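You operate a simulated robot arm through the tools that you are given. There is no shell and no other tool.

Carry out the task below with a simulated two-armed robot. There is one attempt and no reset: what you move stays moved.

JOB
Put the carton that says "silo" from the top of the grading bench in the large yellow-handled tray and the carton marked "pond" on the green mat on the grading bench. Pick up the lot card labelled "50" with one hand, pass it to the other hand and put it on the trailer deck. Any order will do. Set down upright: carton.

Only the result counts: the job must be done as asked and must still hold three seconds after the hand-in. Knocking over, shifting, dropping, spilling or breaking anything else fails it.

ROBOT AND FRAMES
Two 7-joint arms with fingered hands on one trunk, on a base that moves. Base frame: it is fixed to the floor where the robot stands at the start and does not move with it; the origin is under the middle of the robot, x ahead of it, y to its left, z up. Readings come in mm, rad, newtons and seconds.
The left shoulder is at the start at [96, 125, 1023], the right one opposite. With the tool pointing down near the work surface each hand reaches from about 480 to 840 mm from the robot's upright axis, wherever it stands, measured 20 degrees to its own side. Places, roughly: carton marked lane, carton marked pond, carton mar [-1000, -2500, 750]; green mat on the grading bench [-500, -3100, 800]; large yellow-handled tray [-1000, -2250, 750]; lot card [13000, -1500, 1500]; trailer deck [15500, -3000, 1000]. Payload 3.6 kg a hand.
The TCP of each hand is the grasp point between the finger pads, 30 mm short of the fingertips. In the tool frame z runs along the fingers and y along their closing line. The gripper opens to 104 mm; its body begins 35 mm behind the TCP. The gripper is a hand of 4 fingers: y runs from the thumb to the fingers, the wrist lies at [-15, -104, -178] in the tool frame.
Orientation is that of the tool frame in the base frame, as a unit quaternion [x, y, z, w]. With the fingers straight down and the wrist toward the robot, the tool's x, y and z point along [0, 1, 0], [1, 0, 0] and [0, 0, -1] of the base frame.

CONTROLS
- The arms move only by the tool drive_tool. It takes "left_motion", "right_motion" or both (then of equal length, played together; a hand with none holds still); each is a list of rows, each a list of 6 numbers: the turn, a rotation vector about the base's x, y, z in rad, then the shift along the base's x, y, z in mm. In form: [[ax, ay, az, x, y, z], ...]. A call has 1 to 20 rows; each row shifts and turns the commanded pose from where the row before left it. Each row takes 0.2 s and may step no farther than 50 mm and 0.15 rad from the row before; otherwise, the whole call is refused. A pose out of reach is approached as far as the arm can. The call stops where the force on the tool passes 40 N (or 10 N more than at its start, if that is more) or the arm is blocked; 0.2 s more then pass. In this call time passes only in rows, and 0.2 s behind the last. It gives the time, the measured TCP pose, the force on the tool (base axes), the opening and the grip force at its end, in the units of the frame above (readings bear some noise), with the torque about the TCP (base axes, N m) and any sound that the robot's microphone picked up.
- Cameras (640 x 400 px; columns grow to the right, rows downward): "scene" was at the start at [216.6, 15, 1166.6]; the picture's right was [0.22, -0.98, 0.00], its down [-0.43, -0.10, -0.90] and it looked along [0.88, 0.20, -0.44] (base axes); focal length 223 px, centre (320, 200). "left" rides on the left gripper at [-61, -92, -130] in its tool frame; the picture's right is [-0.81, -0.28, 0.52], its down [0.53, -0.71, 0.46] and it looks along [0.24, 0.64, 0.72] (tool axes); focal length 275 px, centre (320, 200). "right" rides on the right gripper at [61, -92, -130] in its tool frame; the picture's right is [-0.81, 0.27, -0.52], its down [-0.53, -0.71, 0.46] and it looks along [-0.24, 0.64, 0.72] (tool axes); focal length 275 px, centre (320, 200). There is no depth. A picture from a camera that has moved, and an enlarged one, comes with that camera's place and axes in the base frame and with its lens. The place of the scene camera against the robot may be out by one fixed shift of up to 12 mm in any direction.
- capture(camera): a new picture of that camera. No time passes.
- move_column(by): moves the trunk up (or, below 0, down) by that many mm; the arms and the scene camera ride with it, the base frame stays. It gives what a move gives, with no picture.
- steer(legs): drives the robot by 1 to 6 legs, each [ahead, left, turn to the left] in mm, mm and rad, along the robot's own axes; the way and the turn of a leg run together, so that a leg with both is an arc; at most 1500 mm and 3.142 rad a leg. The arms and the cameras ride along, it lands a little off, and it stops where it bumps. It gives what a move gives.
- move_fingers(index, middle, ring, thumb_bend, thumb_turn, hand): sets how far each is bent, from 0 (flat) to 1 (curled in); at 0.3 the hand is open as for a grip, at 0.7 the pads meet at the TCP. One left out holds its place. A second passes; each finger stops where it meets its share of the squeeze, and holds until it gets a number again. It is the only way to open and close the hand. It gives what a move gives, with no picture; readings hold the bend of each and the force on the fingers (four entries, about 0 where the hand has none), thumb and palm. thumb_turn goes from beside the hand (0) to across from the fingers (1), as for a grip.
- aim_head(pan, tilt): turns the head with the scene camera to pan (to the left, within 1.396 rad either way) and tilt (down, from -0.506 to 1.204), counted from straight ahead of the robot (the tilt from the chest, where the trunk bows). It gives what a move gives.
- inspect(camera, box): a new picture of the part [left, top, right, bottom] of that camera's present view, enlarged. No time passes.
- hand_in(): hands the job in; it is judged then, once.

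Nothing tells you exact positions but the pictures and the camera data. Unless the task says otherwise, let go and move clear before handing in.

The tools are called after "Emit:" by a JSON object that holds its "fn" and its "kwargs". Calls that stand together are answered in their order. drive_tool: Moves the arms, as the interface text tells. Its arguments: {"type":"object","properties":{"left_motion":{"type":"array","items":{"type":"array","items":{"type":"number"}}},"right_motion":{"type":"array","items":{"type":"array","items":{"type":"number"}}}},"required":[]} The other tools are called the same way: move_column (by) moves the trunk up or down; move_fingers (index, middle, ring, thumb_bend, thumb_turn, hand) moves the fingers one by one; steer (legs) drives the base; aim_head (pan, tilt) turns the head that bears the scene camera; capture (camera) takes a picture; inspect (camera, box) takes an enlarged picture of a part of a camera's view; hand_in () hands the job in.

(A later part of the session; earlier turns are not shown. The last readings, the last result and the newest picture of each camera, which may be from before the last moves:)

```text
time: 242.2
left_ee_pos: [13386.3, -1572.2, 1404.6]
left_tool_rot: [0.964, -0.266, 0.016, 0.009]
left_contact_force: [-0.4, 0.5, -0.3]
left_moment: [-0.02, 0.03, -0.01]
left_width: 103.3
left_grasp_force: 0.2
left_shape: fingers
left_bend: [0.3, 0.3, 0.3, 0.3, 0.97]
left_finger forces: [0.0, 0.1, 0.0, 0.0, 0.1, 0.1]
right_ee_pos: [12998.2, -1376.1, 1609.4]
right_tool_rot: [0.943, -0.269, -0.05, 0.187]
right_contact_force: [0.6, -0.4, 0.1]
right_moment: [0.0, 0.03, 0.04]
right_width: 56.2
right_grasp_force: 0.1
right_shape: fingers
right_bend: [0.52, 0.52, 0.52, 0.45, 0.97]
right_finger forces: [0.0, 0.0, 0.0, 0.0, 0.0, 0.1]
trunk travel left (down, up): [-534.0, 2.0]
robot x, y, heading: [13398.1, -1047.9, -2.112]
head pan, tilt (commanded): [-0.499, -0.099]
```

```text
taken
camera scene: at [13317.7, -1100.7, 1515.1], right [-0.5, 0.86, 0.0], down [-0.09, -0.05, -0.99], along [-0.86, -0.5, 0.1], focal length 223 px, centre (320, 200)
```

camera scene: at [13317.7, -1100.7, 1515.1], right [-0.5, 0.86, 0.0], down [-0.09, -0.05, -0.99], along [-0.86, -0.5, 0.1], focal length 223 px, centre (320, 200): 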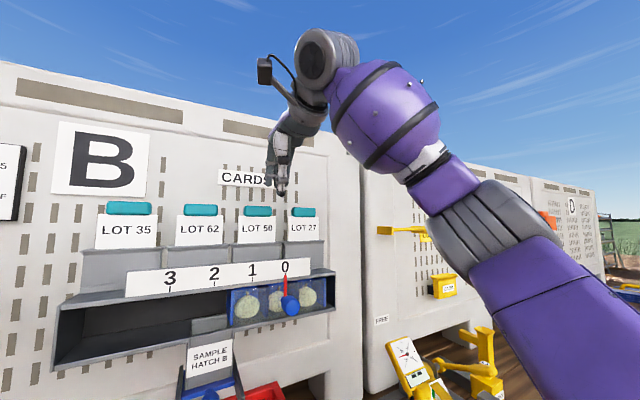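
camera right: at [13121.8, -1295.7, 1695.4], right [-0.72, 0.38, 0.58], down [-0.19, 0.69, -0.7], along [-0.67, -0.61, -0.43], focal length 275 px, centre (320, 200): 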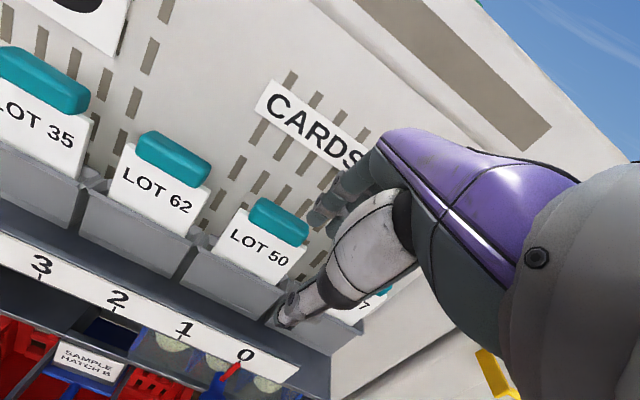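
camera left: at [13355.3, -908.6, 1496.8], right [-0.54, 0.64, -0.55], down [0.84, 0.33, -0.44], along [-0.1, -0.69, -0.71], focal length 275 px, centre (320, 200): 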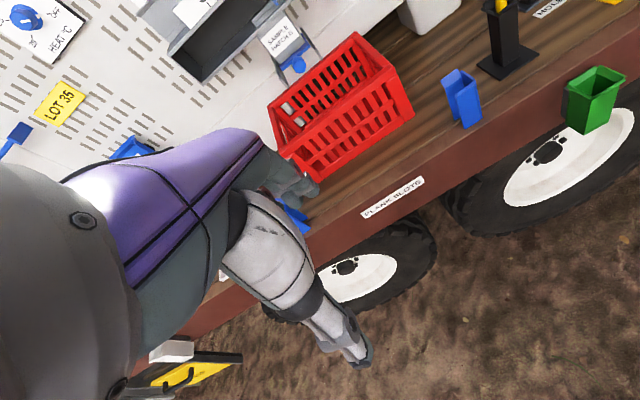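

Re-measuring the tab from the closer wrist camera.

Emit:
{"fn": "inspect", "kwargs": {"camera": "right", "box": [200, 170, 360, 270]}}

Emit:
{"fn": "inspect", "kwargs": {"camera": "scene", "box": [180, 120, 340, 270]}}

```text
4.00 times, centred on (280, 220) of right
camera zoom: at [13121.8, -1295.7, 1695.4], right [-0.72, 0.38, 0.58], down [-0.19, 0.69, -0.7], along [-0.67, -0.61, -0.43], focal length 1101 px, centre (480, 120)
```

zoom: 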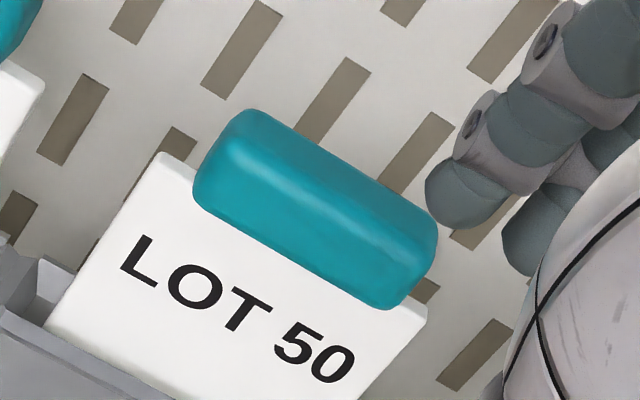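

```text
2.67 times, centred on (260, 195) of scene
camera zoom: at [13317.7, -1100.7, 1515.1], right [-0.5, 0.86, 0.0], down [-0.09, -0.05, -0.99], along [-0.86, -0.5, 0.1], focal length 595 px, centre (480, 213)
```

zoom: 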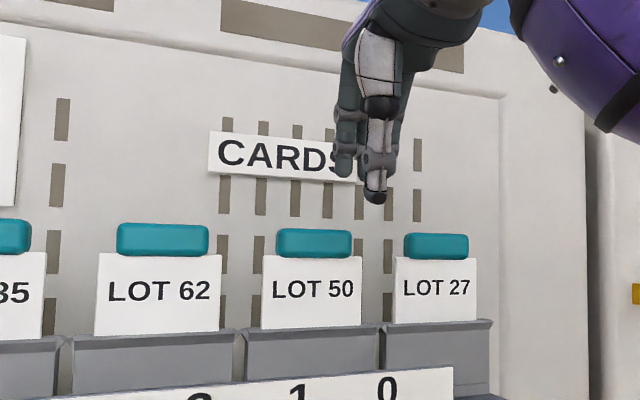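

Triangulated from two wrist views, the tab centre is (12966.5, -1463.8, 1540.5), with the wall about 50 mm behind it. I'll narrow the fingers a little more and move to just above the tab.

Emit:
{"fn": "move_fingers", "kwargs": {"hand": "right", "index": 0.56, "middle": 0.56, "ring": 0.56, "thumb_bend": 0.44}}

Emit:
{"fn": "drive_tool", "kwargs": {"right_motion": [[0, 0, 0, -5.6, -21, -1.5], [0, 0, 0, -5.6, -21, -1.5], [0, 0, 0, -5.6, -21, -1.5]]}}

Emit:
{"fn": "capture", "kwargs": {"camera": "right"}}

Emit:
{"fn": "inspect", "kwargs": {"camera": "scene", "box": [180, 120, 340, 270]}}

```text
time: 243.2
left_ee_pos: [13385.7, -1571.5, 1403.4]
left_tool_rot: [0.964, -0.266, 0.017, 0.008]
left_contact_force: [-0.2, 0.1, 0.3]
left_moment: [0.0, -0.03, 0.01]
left_width: 103.0
left_grasp_force: 0.1
left_shape: fingers
left_bend: [0.3, 0.3, 0.3, 0.3, 0.97]
left_finger forces: [0.0, 0.0, 0.0, 0.1, 0.0, 0.1]
right_ee_pos: [12997.8, -1376.3, 1608.9]
right_tool_rot: [0.943, -0.27, -0.05, 0.188]
right_contact_force: [0.2, 1.1, 0.4]
right_moment: [0.01, -0.01, 0.03]
right_width: 51.7
right_grasp_force: 0.0
right_shape: fingers
right_bend: [0.56, 0.56, 0.56, 0.44, 0.97]
right_finger forces: [0.1, 0.1, 0.0, 0.1, 0.0, 0.0]
trunk travel left (down, up): [-534.0, 2.0]
robot x, y, heading: [13399.2, -1049.5, -2.114]
head pan, tilt (commanded): [-0.499, -0.099]
```

```text
time: 244.0
left_ee_pos: [13387.1, -1573.1, 1403.4]
left_tool_rot: [0.964, -0.265, 0.016, 0.008]
left_contact_force: [0.2, 0.3, 0.0]
left_moment: [0.01, -0.03, -0.03]
left_width: 103.0
left_grasp_force: 0.1
left_shape: fingers
left_bend: [0.3, 0.3, 0.3, 0.3, 0.97]
left_finger forces: [0.1, 0.0, 0.0, 0.1, 0.0, 0.1]
right_ee_pos: [12980.2, -1441.0, 1604.0]
right_tool_rot: [0.943, -0.271, -0.051, 0.186]
right_contact_force: [0.4, -0.3, -0.1]
right_moment: [0.01, 0.0, 0.0]
right_width: 52.0
right_grasp_force: 0.1
right_shape: fingers
right_bend: [0.56, 0.56, 0.56, 0.44, 0.97]
right_finger forces: [0.0, 0.0, 0.1, 0.0, 0.1, 0.1]
trunk travel left (down, up): [-534.0, 2.0]
robot x, y, heading: [13397.3, -1047.6, -2.116]
head pan, tilt (commanded): [-0.499, -0.099]
```

```text
taken
camera right: at [13104.0, -1360.1, 1690.0], right [-0.72, 0.38, 0.58], down [-0.19, 0.69, -0.69], along [-0.67, -0.61, -0.43], focal length 275 px, centre (320, 200)
```

right: 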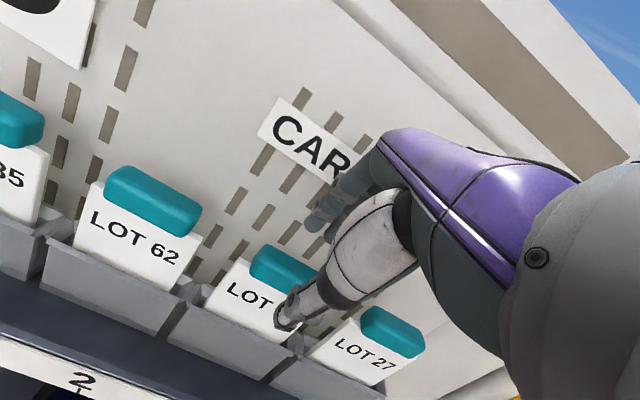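

```text
2.67 times, centred on (260, 195) of scene
camera zoom: at [13317.5, -1101.2, 1515.0], right [-0.5, 0.86, 0.0], down [-0.09, -0.05, -1.0], along [-0.86, -0.5, 0.1], focal length 595 px, centre (480, 213)
```

zoom: 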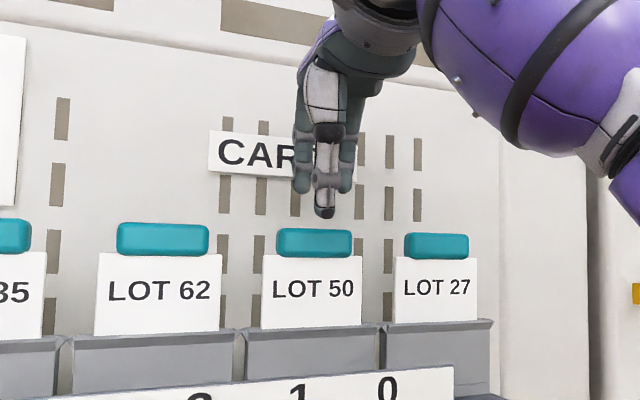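

The hand is right above LOT 50 with the tab centred between thumb and fingers. I'll go down along the finger direction in small steps.

Emit:
{"fn": "drive_tool", "kwargs": {"right_motion": [[0, 0, 0, -1.9, -2.5, -10.2], [0, 0, 0, -2, -3.3, -9.2], [0, 0, 0, -2, -3.3, -9.2]]}}

Emit:
{"fn": "capture", "kwargs": {"camera": "right"}}

Emit:
{"fn": "inspect", "kwargs": {"camera": "scene", "box": [200, 130, 320, 230]}}

```text
time: 244.8
left_ee_pos: [13385.4, -1572.1, 1404.8]
left_tool_rot: [0.964, -0.266, 0.017, 0.008]
left_contact_force: [-0.1, 0.4, -0.2]
left_moment: [0.03, 0.03, -0.03]
left_width: 103.2
left_grasp_force: 0.0
left_shape: fingers
left_bend: [0.3, 0.3, 0.3, 0.3, 0.97]
left_finger forces: [0.1, 0.0, 0.0, 0.0, 0.0, 0.0]
right_ee_pos: [12971.9, -1448.0, 1575.5]
right_tool_rot: [0.943, -0.27, -0.05, 0.187]
right_contact_force: [0.1, 0.4, 0.2]
right_moment: [-0.01, -0.03, 0.02]
right_width: 52.1
right_grasp_force: 0.1
right_shape: fingers
right_bend: [0.56, 0.56, 0.56, 0.44, 0.97]
right_finger forces: [0.1, 0.1, 0.0, 0.1, 0.1, 0.1]
trunk travel left (down, up): [-534.0, 2.0]
robot x, y, heading: [13399.7, -1046.5, -2.119]
head pan, tilt (commanded): [-0.499, -0.099]
```

```text
taken
camera right: at [13097.0, -1366.9, 1661.7], right [-0.72, 0.38, 0.58], down [-0.19, 0.69, -0.7], along [-0.67, -0.61, -0.43], focal length 275 px, centre (320, 200)
```

right: 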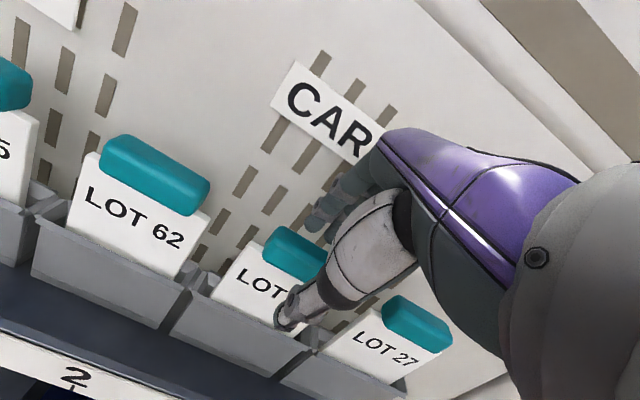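

```text
4.00 times, centred on (260, 180) of scene
camera zoom: at [13317.0, -1100.4, 1515.0], right [-0.5, 0.86, 0.0], down [-0.09, -0.05, -1.0], along [-0.86, -0.5, 0.1], focal length 893 px, centre (560, 280)
```

zoom: 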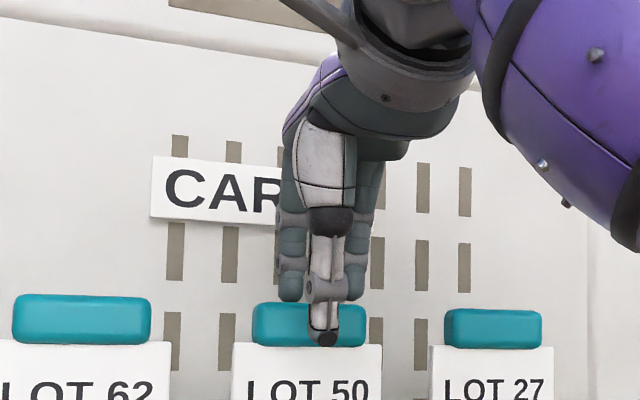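

The thumb is in front of the tab and the fingers are going in behind it, with no contact. Down another 28 mm.

Emit:
{"fn": "drive_tool", "kwargs": {"right_motion": [[0, 0, 0, -1, -3.7, -9.2], [0, 0, 0, -1.5, -3.3, -9.2], [0, 0, 0, -1.9, -3.1, -9.2]]}}

Emit:
{"fn": "inspect", "kwargs": {"camera": "scene", "box": [200, 130, 320, 230]}}

Emit:
{"fn": "capture", "kwargs": {"camera": "right"}}

```text
time: 245.6
left_ee_pos: [13385.6, -1572.8, 1404.5]
left_tool_rot: [0.964, -0.266, 0.016, 0.008]
left_contact_force: [0.5, 1.0, 0.8]
left_moment: [0.0, -0.03, 0.0]
left_width: 103.1
left_grasp_force: 0.1
left_shape: fingers
left_bend: [0.3, 0.3, 0.3, 0.3, 0.97]
left_finger forces: [0.0, 0.1, 0.1, 0.1, 0.1, 0.0]
right_ee_pos: [12968.4, -1456.0, 1547.4]
right_tool_rot: [0.943, -0.27, -0.05, 0.187]
right_contact_force: [-0.7, -0.4, 0.0]
right_moment: [0.03, 0.01, 0.02]
right_width: 51.8
right_grasp_force: 0.1
right_shape: fingers
right_bend: [0.56, 0.56, 0.56, 0.44, 0.97]
right_finger forces: [0.0, 0.1, 0.0, 0.0, 0.0, 0.1]
trunk travel left (down, up): [-534.0, 2.0]
robot x, y, heading: [13397.5, -1050.0, -2.117]
head pan, tilt (commanded): [-0.499, -0.099]
```

```text
4.00 times, centred on (260, 180) of scene
camera zoom: at [13317.0, -1100.5, 1515.0], right [-0.5, 0.86, 0.0], down [-0.09, -0.05, -1.0], along [-0.86, -0.5, 0.1], focal length 893 px, centre (560, 280)
```

zoom: 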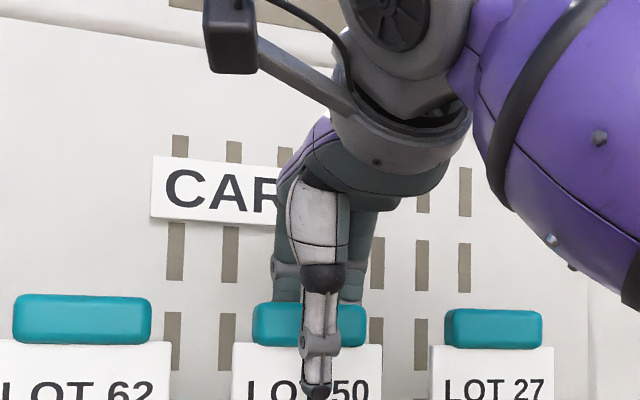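

```text
taken
camera right: at [13092.3, -1375.4, 1634.8], right [-0.72, 0.38, 0.58], down [-0.19, 0.69, -0.7], along [-0.67, -0.61, -0.43], focal length 275 px, centre (320, 200)
```

right: 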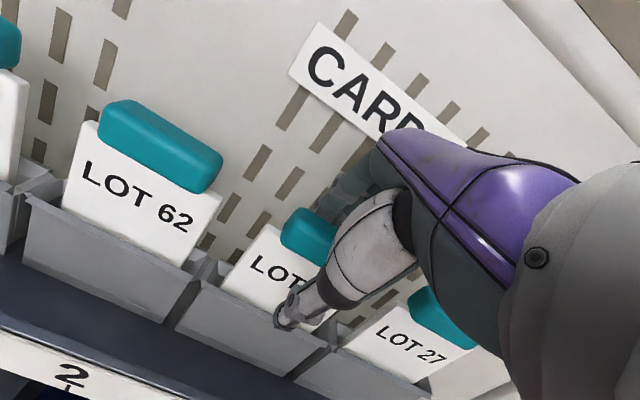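

Fingers are behind the tab and the thumb is in front, with no contact yet. Closing on the tab.

Emit:
{"fn": "move_fingers", "kwargs": {"hand": "right", "index": 0.68, "middle": 0.68, "ring": 0.68, "thumb_bend": 0.74}}

Emit:
{"fn": "inspect", "kwargs": {"camera": "scene", "box": [200, 130, 320, 230]}}

Emit:
{"fn": "capture", "kwargs": {"camera": "right"}}

```text
time: 246.6
left_ee_pos: [13385.6, -1572.4, 1404.3]
left_tool_rot: [0.964, -0.266, 0.016, 0.008]
left_contact_force: [-1.1, 0.3, 0.0]
left_moment: [0.01, -0.01, 0.02]
left_width: 103.5
left_grasp_force: 0.2
left_shape: fingers
left_bend: [0.3, 0.3, 0.3, 0.3, 0.97]
left_finger forces: [0.0, 0.0, 0.1, 0.0, 0.1, 0.0]
right_ee_pos: [12968.9, -1456.6, 1547.2]
right_tool_rot: [0.943, -0.27, -0.05, 0.187]
right_contact_force: [-0.6, 0.0, -1.6]
right_moment: [0.06, 0.0, 0.1]
right_width: 13.5
right_grasp_force: 7.6
right_shape: fingers
right_bend: [0.65, 0.66, 0.66, 0.67, 0.97]
right_finger forces: [4.1, 1.8, 1.8, 0.0, 8.7, 0.1]
trunk travel left (down, up): [-534.0, 2.0]
robot x, y, heading: [13398.0, -1048.7, -2.117]
head pan, tilt (commanded): [-0.499, -0.099]
```

```text
4.00 times, centred on (260, 180) of scene
camera zoom: at [13317.0, -1100.5, 1515.0], right [-0.5, 0.86, 0.0], down [-0.09, -0.05, -1.0], along [-0.86, -0.5, 0.1], focal length 893 px, centre (560, 280)
```

zoom: 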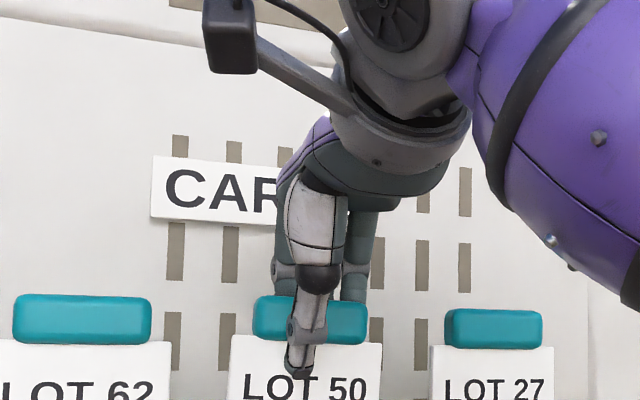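

```text
taken
camera right: at [13092.4, -1375.6, 1634.7], right [-0.72, 0.38, 0.58], down [-0.19, 0.69, -0.7], along [-0.67, -0.61, -0.43], focal length 275 px, centre (320, 200)
```

right: 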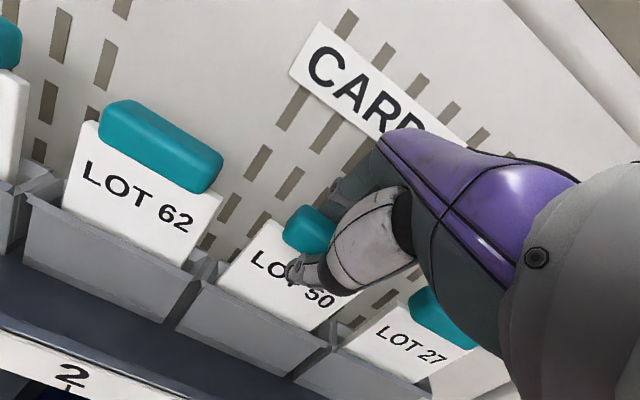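

The tab is pinched at 13.5 mm with a light 7.6 N grip. I'll squeeze a bit more for a secure lift.

Emit:
{"fn": "move_fingers", "kwargs": {"hand": "right", "index": 0.76, "middle": 0.76, "ring": 0.76, "thumb_bend": 0.82}}

```text
time: 247.6
left_ee_pos: [13386.7, -1571.7, 1404.8]
left_tool_rot: [0.964, -0.266, 0.016, 0.009]
left_contact_force: [0.2, -0.2, 0.6]
left_moment: [0.0, -0.02, 0.01]
left_width: 103.0
left_grasp_force: 0.1
left_shape: fingers
left_bend: [0.3, 0.3, 0.3, 0.3, 0.97]
left_finger forces: [0.1, 0.0, 0.1, 0.0, 0.0, 0.1]
right_ee_pos: [12968.7, -1455.2, 1549.3]
right_tool_rot: [0.943, -0.27, -0.05, 0.186]
right_contact_force: [1.2, 1.7, -2.1]
right_moment: [0.41, -0.28, 0.55]
right_width: 9.9
right_grasp_force: 29.9
right_shape: fingers
right_bend: [0.74, 0.73, 0.73, 0.66, 0.97]
right_finger forces: [10.4, 9.3, 10.9, 0.0, 29.5, 0.1]
trunk travel left (down, up): [-534.0, 2.0]
robot x, y, heading: [13402.0, -1048.9, -2.12]
head pan, tilt (commanded): [-0.499, -0.099]
```

Grip is 30 N. Now lifting the card straight up out of its pocket.

Emit:
{"fn": "drive_tool", "kwargs": {"right_motion": [[0, 0, 0, 0, 0, 8], [0, 0, 0, 0, 0, 10], [0, 0, 0, 0, 0, 12], [0, 0, 0, 0, 0, 12], [0, 0, 0, 0, 0, 12], [0, 0, 0, 0, 0, 12]]}}

Emit:
{"fn": "inspect", "kwargs": {"camera": "scene", "box": [180, 110, 340, 260]}}

Emit:
{"fn": "capture", "kwargs": {"camera": "right"}}

```text
time: 249.0
left_ee_pos: [13387.9, -1572.8, 1404.8]
left_tool_rot: [0.964, -0.266, 0.015, 0.008]
left_contact_force: [0.0, -0.7, -0.9]
left_moment: [-0.01, 0.0, -0.01]
left_width: 103.3
left_grasp_force: 0.1
left_shape: fingers
left_bend: [0.3, 0.3, 0.3, 0.3, 0.97]
left_finger forces: [0.0, 0.0, 0.0, 0.0, 0.1, 0.1]
right_ee_pos: [12969.2, -1457.9, 1616.0]
right_tool_rot: [0.943, -0.271, -0.05, 0.187]
right_contact_force: [-0.5, -0.2, -0.7]
right_moment: [-0.02, 0.01, -0.03]
right_width: 2.8
right_grasp_force: 19.1
right_shape: fingers
right_bend: [0.75, 0.75, 0.75, 0.73, 0.93]
right_finger forces: [14.6, 3.4, 3.1, 0.0, 18.4, 0.0]
trunk travel left (down, up): [-534.0, 2.0]
robot x, y, heading: [13394.0, -1048.1, -2.121]
head pan, tilt (commanded): [-0.499, -0.099]
```

```text
2.67 times, centred on (260, 185) of scene
camera zoom: at [13317.7, -1100.6, 1515.1], right [-0.5, 0.86, 0.0], down [-0.09, -0.05, -0.99], along [-0.86, -0.5, 0.1], focal length 595 px, centre (480, 240)
```

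zoom: 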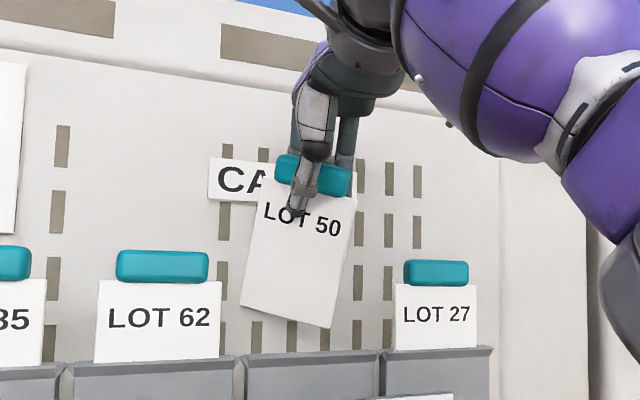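

```text
taken
camera right: at [13093.8, -1377.0, 1701.6], right [-0.72, 0.38, 0.58], down [-0.19, 0.69, -0.7], along [-0.67, -0.61, -0.43], focal length 275 px, centre (320, 200)
```

right: 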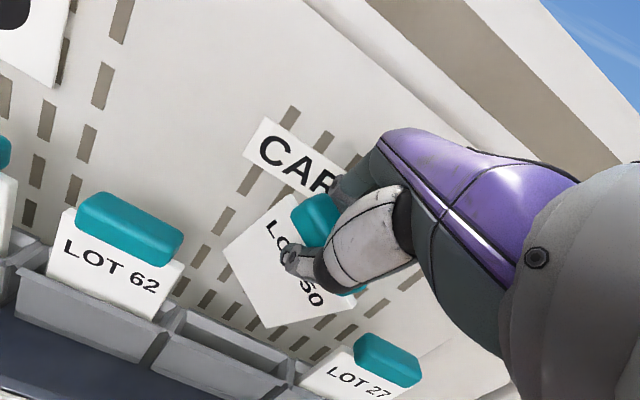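

LOT 50 is out of its pocket, hooked securely under the tab by the fingertips, and the neighbouring cards are undisturbed. I'll pull it straight back from the wall.

Emit:
{"fn": "drive_tool", "kwargs": {"right_motion": [[0, 0, 0, 5, 8.5, 4], [0, 0, 0, 10, 17, 4], [0, 0, 0, 15.7, 25.6, 0], [0, 0, 0, 15.7, 25.6, 0], [0, 0, 0, 15.7, 25.6, 0], [0, 0, 0, 15.7, 25.6, 0]]}}

Emit:
{"fn": "capture", "kwargs": {"camera": "scene"}}

Emit:
{"fn": "capture", "kwargs": {"camera": "right"}}

```text
time: 250.4
left_ee_pos: [13387.7, -1571.7, 1404.4]
left_tool_rot: [0.964, -0.265, 0.016, 0.008]
left_contact_force: [-0.3, 0.2, 0.4]
left_moment: [-0.04, 0.0, -0.01]
left_width: 103.3
left_grasp_force: 0.0
left_shape: fingers
left_bend: [0.3, 0.3, 0.3, 0.3, 0.97]
left_finger forces: [0.0, 0.1, 0.0, 0.0, 0.0, 0.1]
right_ee_pos: [13047.5, -1325.7, 1620.8]
right_tool_rot: [0.943, -0.271, -0.05, 0.186]
right_contact_force: [0.8, -0.1, -0.3]
right_moment: [0.01, 0.01, -0.02]
right_width: 2.5
right_grasp_force: 18.9
right_shape: fingers
right_bend: [0.75, 0.75, 0.75, 0.73, 0.93]
right_finger forces: [14.6, 3.2, 3.2, 0.0, 18.5, 0.0]
trunk travel left (down, up): [-534.0, 2.0]
robot x, y, heading: [13402.3, -1047.1, -2.119]
head pan, tilt (commanded): [-0.499, -0.099]
```

```text
taken
camera scene: at [13317.5, -1099.3, 1515.1], right [-0.5, 0.86, 0.0], down [-0.09, -0.05, -0.99], along [-0.86, -0.5, 0.1], focal length 223 px, centre (320, 200)
```

scene: 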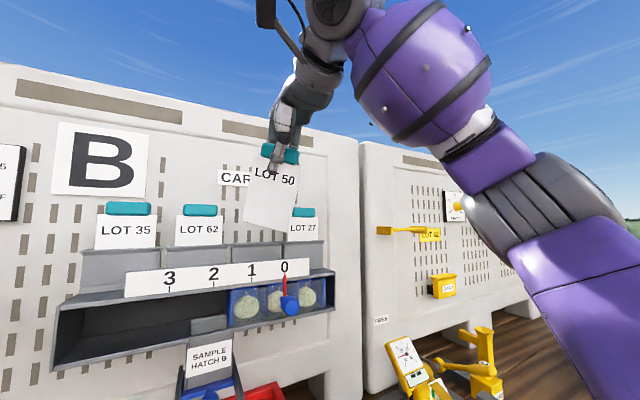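

```text
taken
camera right: at [13171.9, -1244.8, 1709.6], right [-0.72, 0.38, 0.58], down [-0.19, 0.69, -0.7], along [-0.67, -0.61, -0.43], focal length 275 px, centre (320, 200)
```

right: 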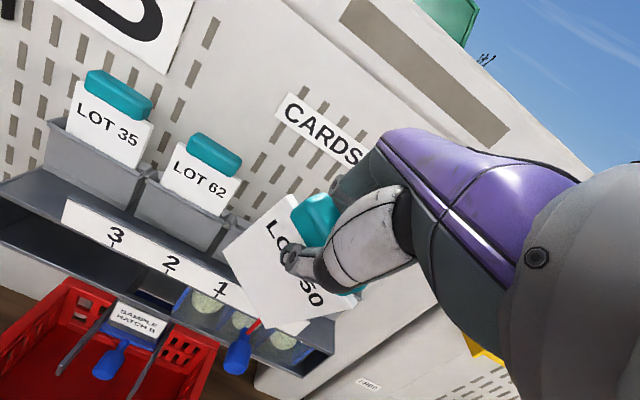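

The card is held firmly. I'll reverse away from the trailer to have room for the handover.

Emit:
{"fn": "steer", "kwargs": {"legs": [[-550, 0, 0]]}}

Emit:
{"fn": "move_column", "kwargs": {"by": -180}}

Emit:
{"fn": "aim_head", "kwargs": {"pan": 0, "tilt": 0.3}}

Emit:
{"fn": "capture", "kwargs": {"camera": "scene"}}

```text
time: 253.6
left_ee_pos: [13672.9, -1103.6, 1404.0]
left_tool_rot: [0.965, -0.261, 0.016, 0.008]
left_contact_force: [-0.1, -0.3, 0.6]
left_moment: [-0.01, -0.03, 0.0]
left_width: 103.5
left_grasp_force: 0.1
left_shape: fingers
left_bend: [0.3, 0.3, 0.3, 0.3, 0.97]
left_finger forces: [0.0, 0.0, 0.0, 0.0, 0.0, 0.0]
right_ee_pos: [13330.4, -862.7, 1622.9]
right_tool_rot: [0.945, -0.265, -0.049, 0.186]
right_contact_force: [-0.8, -0.3, -1.3]
right_moment: [0.0, 0.04, 0.03]
right_width: 2.5
right_grasp_force: 20.0
right_shape: fingers
right_bend: [0.75, 0.75, 0.75, 0.73, 0.93]
right_finger forces: [14.6, 3.3, 3.1, 0.1, 18.6, 0.0]
trunk travel left (down, up): [-534.0, 2.0]
robot x, y, heading: [13676.7, -577.7, -2.11]
head pan, tilt (commanded): [-0.499, -0.099]
```

```text
time: 255.6
left_ee_pos: [13673.2, -1102.9, 1224.3]
left_tool_rot: [0.965, -0.261, 0.016, 0.01]
left_contact_force: [0.4, 0.6, -0.6]
left_moment: [0.02, -0.01, 0.01]
left_width: 103.5
left_grasp_force: 0.1
left_shape: fingers
left_bend: [0.3, 0.3, 0.3, 0.3, 0.97]
left_finger forces: [0.0, 0.1, 0.0, 0.0, 0.0, 0.1]
right_ee_pos: [13332.7, -861.5, 1442.5]
right_tool_rot: [0.944, -0.266, -0.05, 0.188]
right_contact_force: [0.0, -0.2, -0.9]
right_moment: [-0.01, -0.01, 0.02]
right_width: 2.6
right_grasp_force: 19.2
right_shape: fingers
right_bend: [0.75, 0.75, 0.75, 0.73, 0.93]
right_finger forces: [14.4, 3.2, 3.0, 0.1, 18.5, 0.1]
trunk travel left (down, up): [-354.0, 182.0]
robot x, y, heading: [13679.2, -581.7, -2.105]
head pan, tilt (commanded): [-0.499, -0.099]
```

```text
time: 256.5
left_ee_pos: [13672.5, -1103.5, 1224.8]
left_tool_rot: [0.965, -0.262, 0.016, 0.008]
left_contact_force: [0.5, 0.6, 0.3]
left_moment: [-0.01, -0.04, -0.01]
left_width: 103.0
left_grasp_force: 0.0
left_shape: fingers
left_bend: [0.3, 0.3, 0.3, 0.3, 0.97]
left_finger forces: [0.1, 0.0, 0.1, 0.0, 0.0, 0.0]
right_ee_pos: [13332.2, -861.8, 1442.6]
right_tool_rot: [0.944, -0.266, -0.05, 0.187]
right_contact_force: [-0.5, -0.1, -0.2]
right_moment: [0.04, 0.01, 0.02]
right_width: 2.6
right_grasp_force: 19.4
right_shape: fingers
right_bend: [0.75, 0.75, 0.75, 0.73, 0.93]
right_finger forces: [14.5, 3.1, 3.0, 0.1, 18.5, 0.0]
trunk travel left (down, up): [-354.0, 182.0]
robot x, y, heading: [13678.0, -581.3, -2.109]
head pan, tilt (commanded): [0.0, 0.3]
```

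```text
taken
camera scene: at [13573.8, -756.7, 1282.8], right [-0.86, 0.51, 0.0], down [0.15, 0.25, -0.96], along [-0.49, -0.82, -0.3], focal length 223 px, centre (320, 200)
```

scene: 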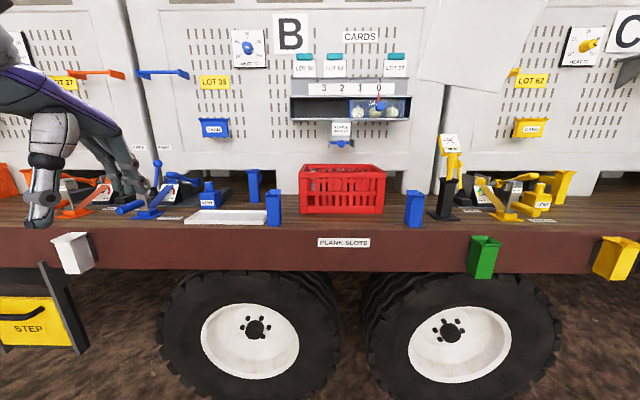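

I'll bring the card down in front of my camera so I can plan the handover.

Emit:
{"fn": "drive_tool", "kwargs": {"right_motion": [[0, 0, 0, 12, -25.2, -28], [0, 0, 0, 12, -25.2, -28], [0, 0, 0, 12, -25.2, -28], [0, 0, 0, 12, -25.2, -28]]}}

Emit:
{"fn": "capture", "kwargs": {"camera": "scene"}}

Emit:
{"fn": "capture", "kwargs": {"camera": "left"}}

Emit:
{"fn": "capture", "kwargs": {"camera": "right"}}

```text
time: 257.5
left_ee_pos: [13673.0, -1104.1, 1224.5]
left_tool_rot: [0.965, -0.262, 0.016, 0.008]
left_contact_force: [-1.2, -1.3, -0.2]
left_moment: [-0.01, 0.0, 0.05]
left_width: 103.2
left_grasp_force: 0.0
left_shape: fingers
left_bend: [0.3, 0.3, 0.3, 0.3, 0.97]
left_finger forces: [0.0, 0.1, 0.0, 0.0, 0.1, 0.0]
right_ee_pos: [13380.6, -963.9, 1329.0]
right_tool_rot: [0.944, -0.265, -0.05, 0.187]
right_contact_force: [-0.5, -0.7, -1.1]
right_moment: [0.02, -0.02, 0.02]
right_width: 2.3
right_grasp_force: 19.8
right_shape: fingers
right_bend: [0.75, 0.75, 0.76, 0.73, 0.93]
right_finger forces: [14.4, 3.1, 3.1, 0.1, 18.4, 0.0]
trunk travel left (down, up): [-354.0, 182.0]
robot x, y, heading: [13679.9, -581.0, -2.108]
head pan, tilt (commanded): [0.0, 0.3]
```

```text
taken
camera scene: at [13574.0, -757.6, 1282.7], right [-0.86, 0.51, 0.0], down [0.15, 0.25, -0.96], along [-0.49, -0.82, -0.3], focal length 223 px, centre (320, 200)
```

scene: 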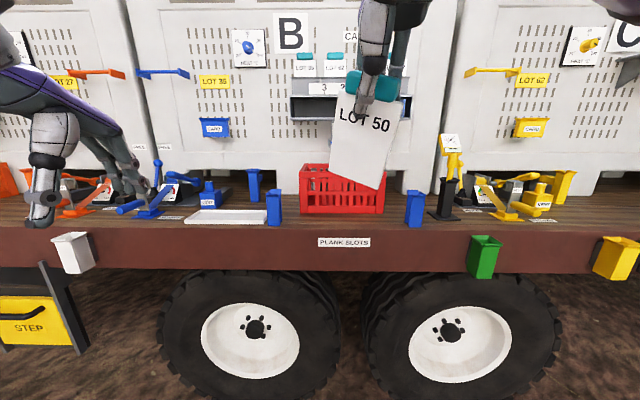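

```text
taken
camera left: at [13662.0, -991.7, 1351.0], right [-0.55, 0.63, -0.55], down [0.83, 0.34, -0.44], along [-0.1, -0.7, -0.71], focal length 275 px, centre (320, 200)
```

left: 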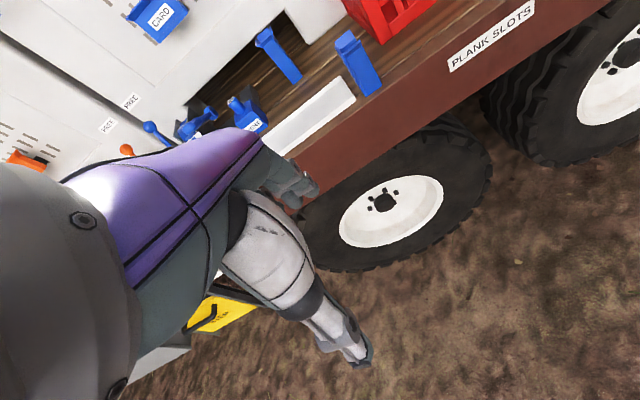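

```text
taken
camera right: at [13504.4, -881.9, 1416.0], right [-0.73, 0.37, 0.58], down [-0.2, 0.69, -0.69], along [-0.66, -0.62, -0.43], focal length 275 px, centre (320, 200)
```

right: 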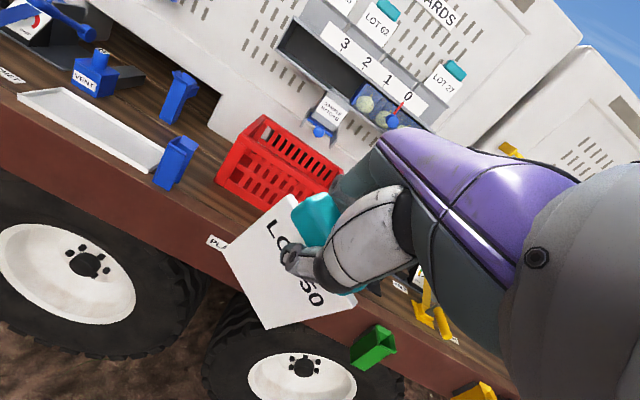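

The card hangs facing me, tilted with the right hand and turned about 16 degrees in its own plane. I'll rotate the left hand so its fingers point right, ready to clasp the lower half of the card from the left side.

Emit:
{"fn": "drive_tool", "kwargs": {"left_motion": [[0.067, 0.1126, 0, -10, 1.6, 5.4], [0.067, 0.1126, 0, -10, 1.6, 5.4], [0.067, 0.1126, 0, -10, 1.6, 5.4], [0.067, 0.1126, 0, -10, 1.6, 5.4], [0.067, 0.1126, 0, -10, 1.6, 5.4], [0.067, 0.1126, 0, -10, 1.6, 5.4], [0.067, 0.1126, 0, -10, 1.6, 5.4], [0.067, 0.1126, 0, -10, 1.6, 5.4], [0.067, 0.1126, 0, -10, 1.6, 5.4], [0.067, 0.1126, 0, -10, 1.6, 5.4], [0.067, 0.1126, 0, -10, 1.6, 5.4], [0.067, 0.1126, 0, -10, 1.6, 5.4]]}}

Emit:
{"fn": "capture", "kwargs": {"camera": "scene"}}

```text
time: 260.1
left_ee_pos: [13552.4, -1084.9, 1289.1]
left_tool_rot: [0.694, -0.185, -0.671, -0.185]
left_contact_force: [-0.9, -1.5, -0.7]
left_moment: [0.01, 0.0, -0.02]
left_width: 103.1
left_grasp_force: 0.1
left_shape: fingers
left_bend: [0.3, 0.3, 0.3, 0.3, 0.97]
left_finger forces: [0.0, 0.1, 0.0, 0.0, 0.0, 0.1]
right_ee_pos: [13381.1, -961.8, 1329.7]
right_tool_rot: [0.945, -0.266, -0.049, 0.186]
right_contact_force: [0.2, 0.0, -1.5]
right_moment: [0.0, -0.01, 0.01]
right_width: 2.5
right_grasp_force: 19.8
right_shape: fingers
right_bend: [0.75, 0.75, 0.76, 0.73, 0.93]
right_finger forces: [14.3, 3.2, 3.2, 0.0, 18.5, 0.0]
trunk travel left (down, up): [-354.0, 182.0]
robot x, y, heading: [13678.9, -579.2, -2.107]
head pan, tilt (commanded): [0.0, 0.3]
```

```text
taken
camera scene: at [13573.7, -756.9, 1282.7], right [-0.86, 0.51, 0.0], down [0.15, 0.25, -0.96], along [-0.49, -0.82, -0.3], focal length 223 px, centre (320, 200)
```

scene: 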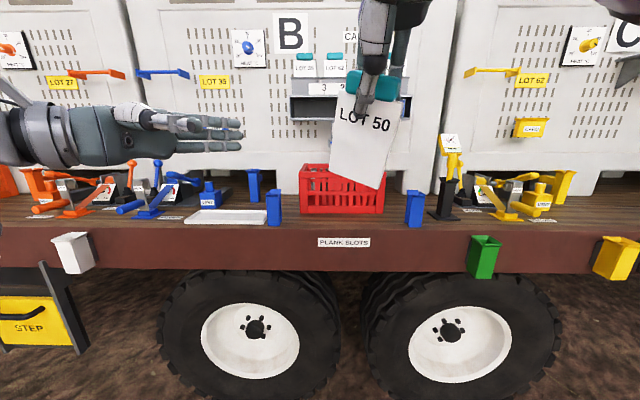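

The left hand now points at the card. I'll tilt it to match the card's plane.

Emit:
{"fn": "drive_tool", "kwargs": {"left_motion": [[-0.1168, -0.0056, 0.0266, 0, 0, 2], [-0.1168, -0.0056, 0.0266, 0, 0, 2], [-0.1168, -0.0056, 0.0266, 0, 0, 2], [-0.1168, -0.0056, 0.0266, 0, 0, 2]]}}

Emit:
{"fn": "capture", "kwargs": {"camera": "scene"}}

Emit:
{"fn": "capture", "kwargs": {"camera": "left"}}

```text
time: 261.1
left_ee_pos: [13552.7, -1083.7, 1297.4]
left_tool_rot: [0.735, -0.297, -0.61, 0.015]
left_contact_force: [-0.1, -0.7, 0.4]
left_moment: [-0.01, -0.02, 0.01]
left_width: 103.0
left_grasp_force: 0.0
left_shape: fingers
left_bend: [0.3, 0.3, 0.3, 0.3, 0.97]
left_finger forces: [0.0, 0.1, 0.0, 0.1, 0.1, 0.0]
right_ee_pos: [13380.8, -963.8, 1328.6]
right_tool_rot: [0.945, -0.265, -0.048, 0.187]
right_contact_force: [-0.1, 0.1, -0.5]
right_moment: [0.0, 0.0, -0.02]
right_width: 2.7
right_grasp_force: 20.1
right_shape: fingers
right_bend: [0.75, 0.75, 0.76, 0.73, 0.93]
right_finger forces: [14.4, 3.2, 3.1, 0.0, 18.5, 0.1]
trunk travel left (down, up): [-354.0, 182.0]
robot x, y, heading: [13677.5, -581.2, -2.1]
head pan, tilt (commanded): [0.0, 0.3]
```

```text
taken
camera scene: at [13573.9, -756.7, 1282.8], right [-0.86, 0.51, 0.0], down [0.15, 0.25, -0.96], along [-0.49, -0.82, -0.3], focal length 223 px, centre (320, 200)
```

scene: 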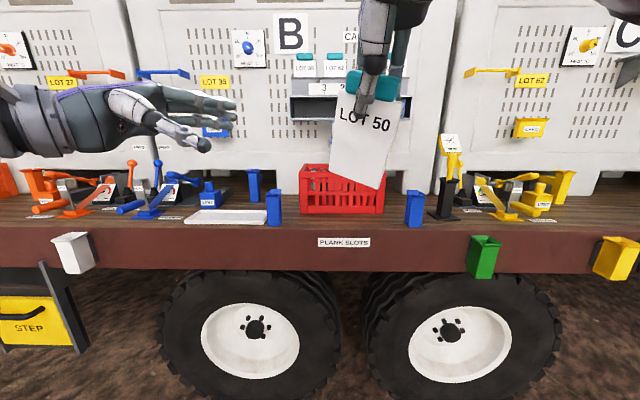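

```text
taken
camera left: at [13703.2, -1025.5, 1348.9], right [-0.42, 0.77, 0.48], down [-0.07, 0.5, -0.86], along [-0.91, -0.4, -0.15], focal length 275 px, centre (320, 200)
```

left: 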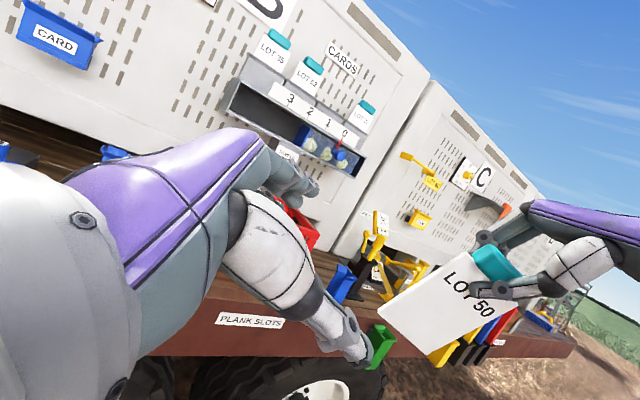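

The hand plane matches the card's plane. I'll zoom both cameras to measure the card's corners.

Emit:
{"fn": "inspect", "kwargs": {"camera": "left", "box": [360, 200, 560, 380]}}

Emit:
{"fn": "inspect", "kwargs": {"camera": "scene", "box": [180, 50, 420, 200]}}

```text
2.22 times, centred on (460, 290) of left
camera zoom: at [13703.2, -1025.5, 1348.9], right [-0.42, 0.77, 0.48], down [-0.07, 0.5, -0.86], along [-0.91, -0.4, -0.15], focal length 612 px, centre (9, 0)
```

zoom: 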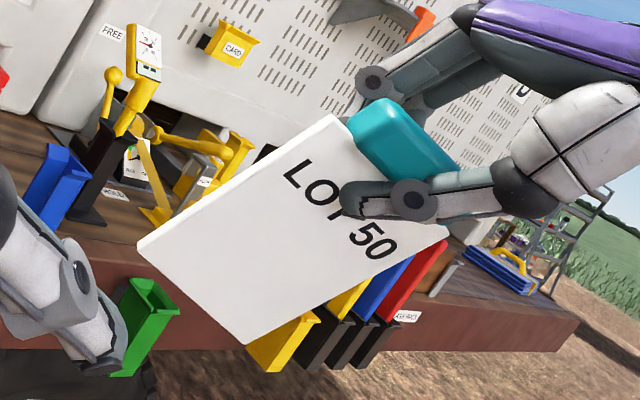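

```text
2.67 times, centred on (300, 125) of scene
camera zoom: at [13573.9, -756.7, 1282.8], right [-0.86, 0.51, 0.0], down [0.15, 0.25, -0.96], along [-0.49, -0.82, -0.3], focal length 595 px, centre (373, 400)
```

zoom: 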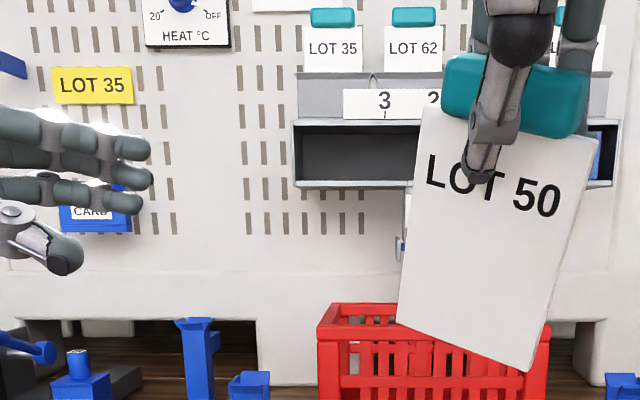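

The corners show the card is yawed about 34 degrees in the right hand's grip. I'll rotate the right hand about the vertical so the card squares up to the left hand.

Emit:
{"fn": "drive_tool", "kwargs": {"right_motion": [[0, 0, 0.1, 0, 0, 0], [0, 0, 0.1, 0, 0, 0], [0, 0, 0.1, 0, 0, 0], [0, 0, 0.1, 0, 0, 0], [0, 0, 0.1, 0, 0, 0], [0, 0, 0.1, 0, 0, 0]]}}

Emit:
{"fn": "inspect", "kwargs": {"camera": "scene", "box": [180, 50, 420, 200]}}

Emit:
{"fn": "inspect", "kwargs": {"camera": "left", "box": [300, 180, 620, 380]}}

```text
time: 262.5
left_ee_pos: [13551.4, -1084.0, 1296.5]
left_tool_rot: [0.735, -0.296, -0.61, 0.015]
left_contact_force: [-0.4, -0.1, -0.1]
left_moment: [-0.01, -0.01, 0.01]
left_width: 103.4
left_grasp_force: 0.0
left_shape: fingers
left_bend: [0.3, 0.3, 0.3, 0.3, 0.97]
left_finger forces: [0.1, 0.1, 0.1, 0.0, 0.0, 0.0]
right_ee_pos: [13378.6, -964.1, 1329.1]
right_tool_rot: [0.981, 0.027, 0.009, 0.193]
right_contact_force: [-0.2, 0.3, -1.3]
right_moment: [-0.01, -0.01, 0.0]
right_width: 2.3
right_grasp_force: 19.7
right_shape: fingers
right_bend: [0.75, 0.75, 0.76, 0.73, 0.93]
right_finger forces: [14.4, 3.2, 3.1, 0.0, 18.6, 0.0]
trunk travel left (down, up): [-354.0, 182.0]
robot x, y, heading: [13680.1, -581.2, -2.107]
head pan, tilt (commanded): [0.0, 0.3]
```

```text
2.67 times, centred on (300, 125) of scene
camera zoom: at [13573.6, -756.9, 1282.7], right [-0.86, 0.51, 0.0], down [0.15, 0.25, -0.96], along [-0.49, -0.82, -0.3], focal length 595 px, centre (373, 400)
```

zoom: 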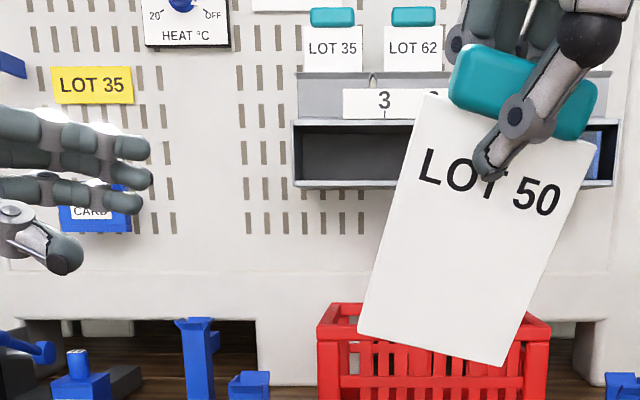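

```text
2.00 times, centred on (460, 280) of left
camera zoom: at [13703.0, -1025.8, 1349.0], right [-0.42, 0.77, 0.48], down [-0.07, 0.5, -0.86], along [-0.91, -0.39, -0.15], focal length 551 px, centre (40, 40)
```

zoom: 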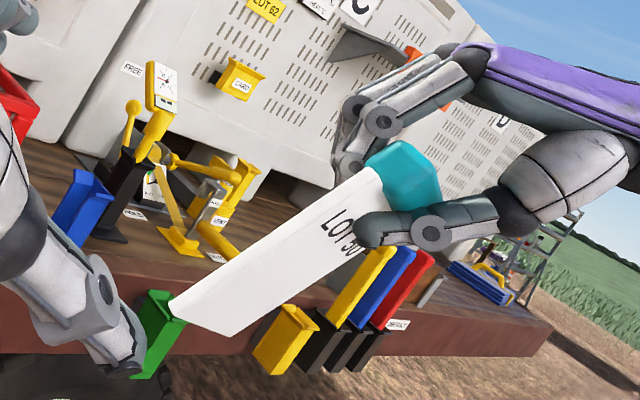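

The card now squares up well. I'll fine-tune the left hand's orientation and bring it to a pre-grasp position beside the card.

Emit:
{"fn": "drive_tool", "kwargs": {"left_motion": [[0.0652, -0.0666, -0.072, -29.5, 16.9, -10.5], [0.0652, -0.0666, -0.072, -29.5, 16.9, -10.5]]}}

Emit:
{"fn": "capture", "kwargs": {"camera": "left"}}

Emit:
{"fn": "inspect", "kwargs": {"camera": "scene", "box": [180, 50, 420, 200]}}

```text
time: 263.1
left_ee_pos: [13494.1, -1050.1, 1275.2]
left_tool_rot: [0.749, -0.308, -0.578, -0.098]
left_contact_force: [-0.7, 1.0, 0.4]
left_moment: [0.0, 0.0, -0.03]
left_width: 103.3
left_grasp_force: 0.1
left_shape: fingers
left_bend: [0.3, 0.3, 0.3, 0.3, 0.97]
left_finger forces: [0.0, 0.0, 0.0, 0.0, 0.0, 0.1]
right_ee_pos: [13377.8, -963.6, 1329.0]
right_tool_rot: [0.981, 0.025, 0.008, 0.194]
right_contact_force: [0.0, -0.5, -0.6]
right_moment: [-0.01, 0.02, 0.01]
right_width: 2.6
right_grasp_force: 19.5
right_shape: fingers
right_bend: [0.75, 0.75, 0.76, 0.73, 0.93]
right_finger forces: [14.3, 3.1, 3.0, 0.0, 18.6, 0.0]
trunk travel left (down, up): [-354.0, 182.0]
robot x, y, heading: [13679.1, -580.4, -2.104]
head pan, tilt (commanded): [0.0, 0.3]
```

```text
taken
camera left: at [13641.5, -1021.9, 1352.5], right [-0.37, 0.76, 0.53], down [0.12, 0.61, -0.79], along [-0.92, -0.23, -0.32], focal length 275 px, centre (320, 200)
```

left: 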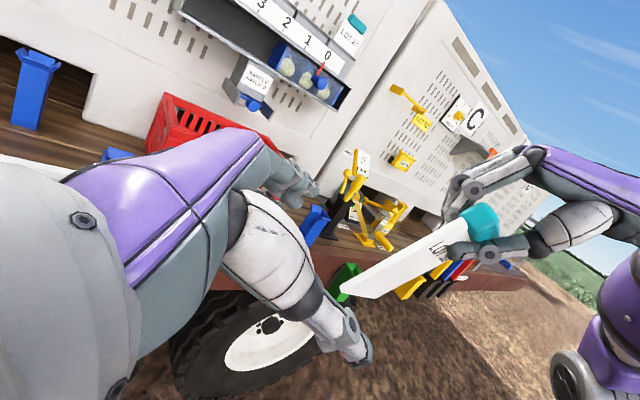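

```text
2.67 times, centred on (300, 125) of scene
camera zoom: at [13573.3, -756.8, 1282.7], right [-0.86, 0.51, 0.0], down [0.15, 0.25, -0.96], along [-0.49, -0.82, -0.3], focal length 595 px, centre (373, 400)
```

zoom: 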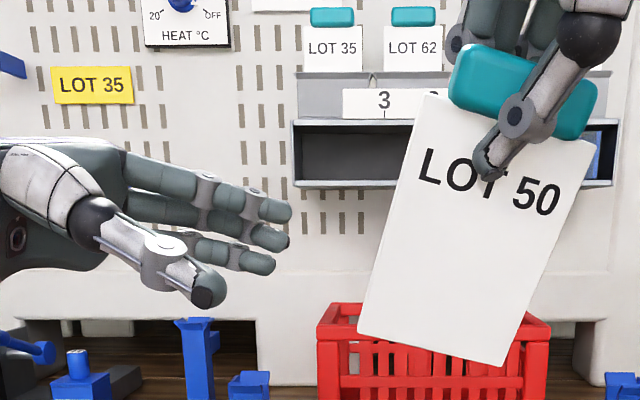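

Good alignment. I'll approach along the finger direction so the card passes between thumb and fingers, pausing halfway to check.

Emit:
{"fn": "drive_tool", "kwargs": {"left_motion": [[0, 0, 0, -1.8, 4.4, 11.9], [0, 0, 0, -16.1, 10.1, -6.2], [0, 0, 0, -16.1, 10.1, -6.2], [0, 0, 0, -16.1, 10.1, -6.2]]}}

Emit:
{"fn": "inspect", "kwargs": {"camera": "scene", "box": [180, 50, 420, 200]}}

Emit:
{"fn": "capture", "kwargs": {"camera": "left"}}

```text
time: 264.1
left_ee_pos: [13443.5, -1016.5, 1269.2]
left_tool_rot: [0.75, -0.308, -0.577, -0.097]
left_contact_force: [-0.4, 0.0, 0.7]
left_moment: [-0.02, -0.01, 0.01]
left_width: 103.2
left_grasp_force: 0.0
left_shape: fingers
left_bend: [0.3, 0.3, 0.3, 0.3, 0.97]
left_finger forces: [0.0, 0.0, 0.0, 0.1, 0.0, 0.0]
right_ee_pos: [13378.8, -962.2, 1329.6]
right_tool_rot: [0.981, 0.026, 0.009, 0.193]
right_contact_force: [-0.8, 0.5, -1.1]
right_moment: [0.01, -0.01, 0.03]
right_width: 2.5
right_grasp_force: 19.4
right_shape: fingers
right_bend: [0.75, 0.75, 0.76, 0.73, 0.93]
right_finger forces: [14.4, 3.2, 3.1, 0.0, 18.5, 0.1]
trunk travel left (down, up): [-354.0, 182.0]
robot x, y, heading: [13675.7, -579.0, -2.105]
head pan, tilt (commanded): [0.0, 0.3]
```

```text
2.67 times, centred on (300, 125) of scene
camera zoom: at [13573.4, -756.7, 1282.7], right [-0.86, 0.51, 0.0], down [0.15, 0.25, -0.96], along [-0.49, -0.82, -0.3], focal length 595 px, centre (373, 400)
```

zoom: 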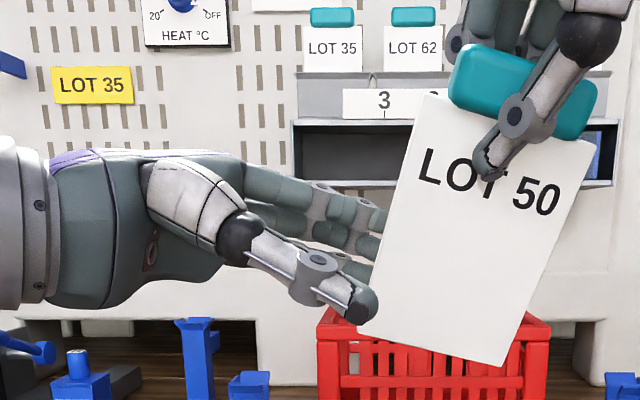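

```text
taken
camera left: at [13590.8, -988.0, 1346.7], right [-0.37, 0.76, 0.53], down [0.12, 0.61, -0.79], along [-0.92, -0.23, -0.32], focal length 275 px, centre (320, 200)
```

left: 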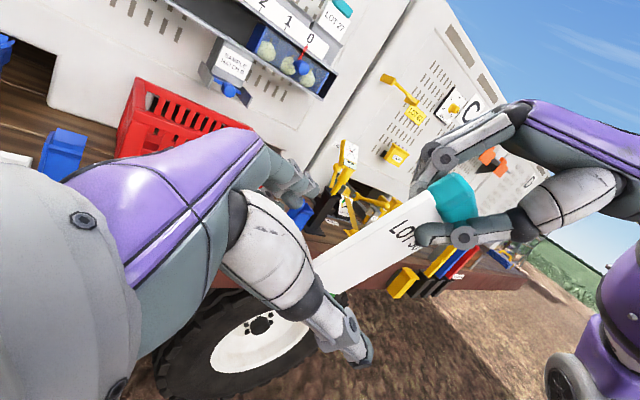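

Fingers are going behind the card and the thumb in front, with no contact. Continuing the last 60 mm.

Emit:
{"fn": "drive_tool", "kwargs": {"left_motion": [[0, 0, 0, -16.1, 10.1, -5], [0, 0, 0, -16.1, 10.1, -5], [0, 0, 0, -14, 9, -4]]}}

Emit:
{"fn": "inspect", "kwargs": {"camera": "scene", "box": [180, 50, 420, 200]}}

Emit:
{"fn": "capture", "kwargs": {"camera": "left"}}

```text
time: 264.9
left_ee_pos: [13396.1, -986.1, 1255.1]
left_tool_rot: [0.75, -0.308, -0.576, -0.098]
left_contact_force: [0.9, 0.5, 0.6]
left_moment: [-0.04, 0.01, -0.01]
left_width: 103.5
left_grasp_force: 0.0
left_shape: fingers
left_bend: [0.3, 0.3, 0.3, 0.3, 0.97]
left_finger forces: [0.0, 0.1, 0.1, 0.0, 0.0, 0.0]
right_ee_pos: [13380.0, -963.1, 1329.1]
right_tool_rot: [0.981, 0.025, 0.007, 0.194]
right_contact_force: [0.4, -0.4, -0.6]
right_moment: [-0.03, 0.0, -0.03]
right_width: 2.7
right_grasp_force: 20.1
right_shape: fingers
right_bend: [0.75, 0.75, 0.76, 0.73, 0.93]
right_finger forces: [14.5, 3.1, 3.0, 0.0, 18.6, 0.0]
trunk travel left (down, up): [-354.0, 182.0]
robot x, y, heading: [13680.9, -581.2, -2.11]
head pan, tilt (commanded): [0.0, 0.3]
```

```text
2.67 times, centred on (300, 125) of scene
camera zoom: at [13573.4, -756.7, 1282.8], right [-0.86, 0.51, 0.0], down [0.15, 0.25, -0.96], along [-0.49, -0.82, -0.3], focal length 595 px, centre (373, 400)
```

zoom: 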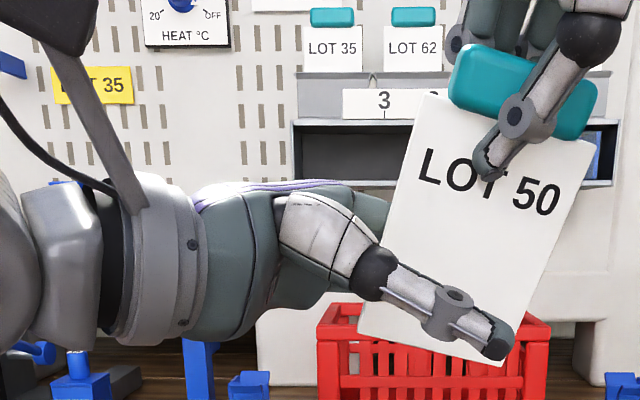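

```text
taken
camera left: at [13545.6, -957.5, 1333.2], right [-0.37, 0.76, 0.53], down [0.12, 0.61, -0.79], along [-0.92, -0.23, -0.32], focal length 275 px, centre (320, 200)
```

left: 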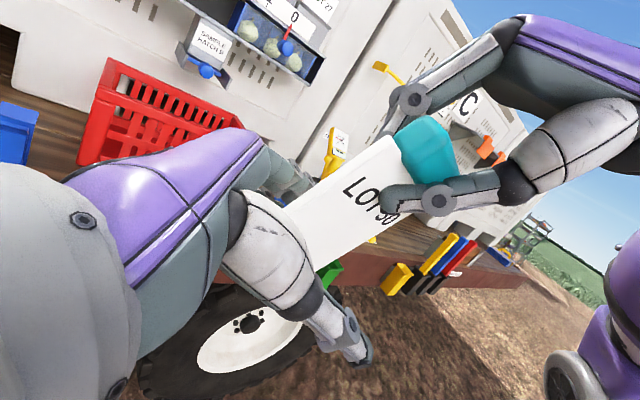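

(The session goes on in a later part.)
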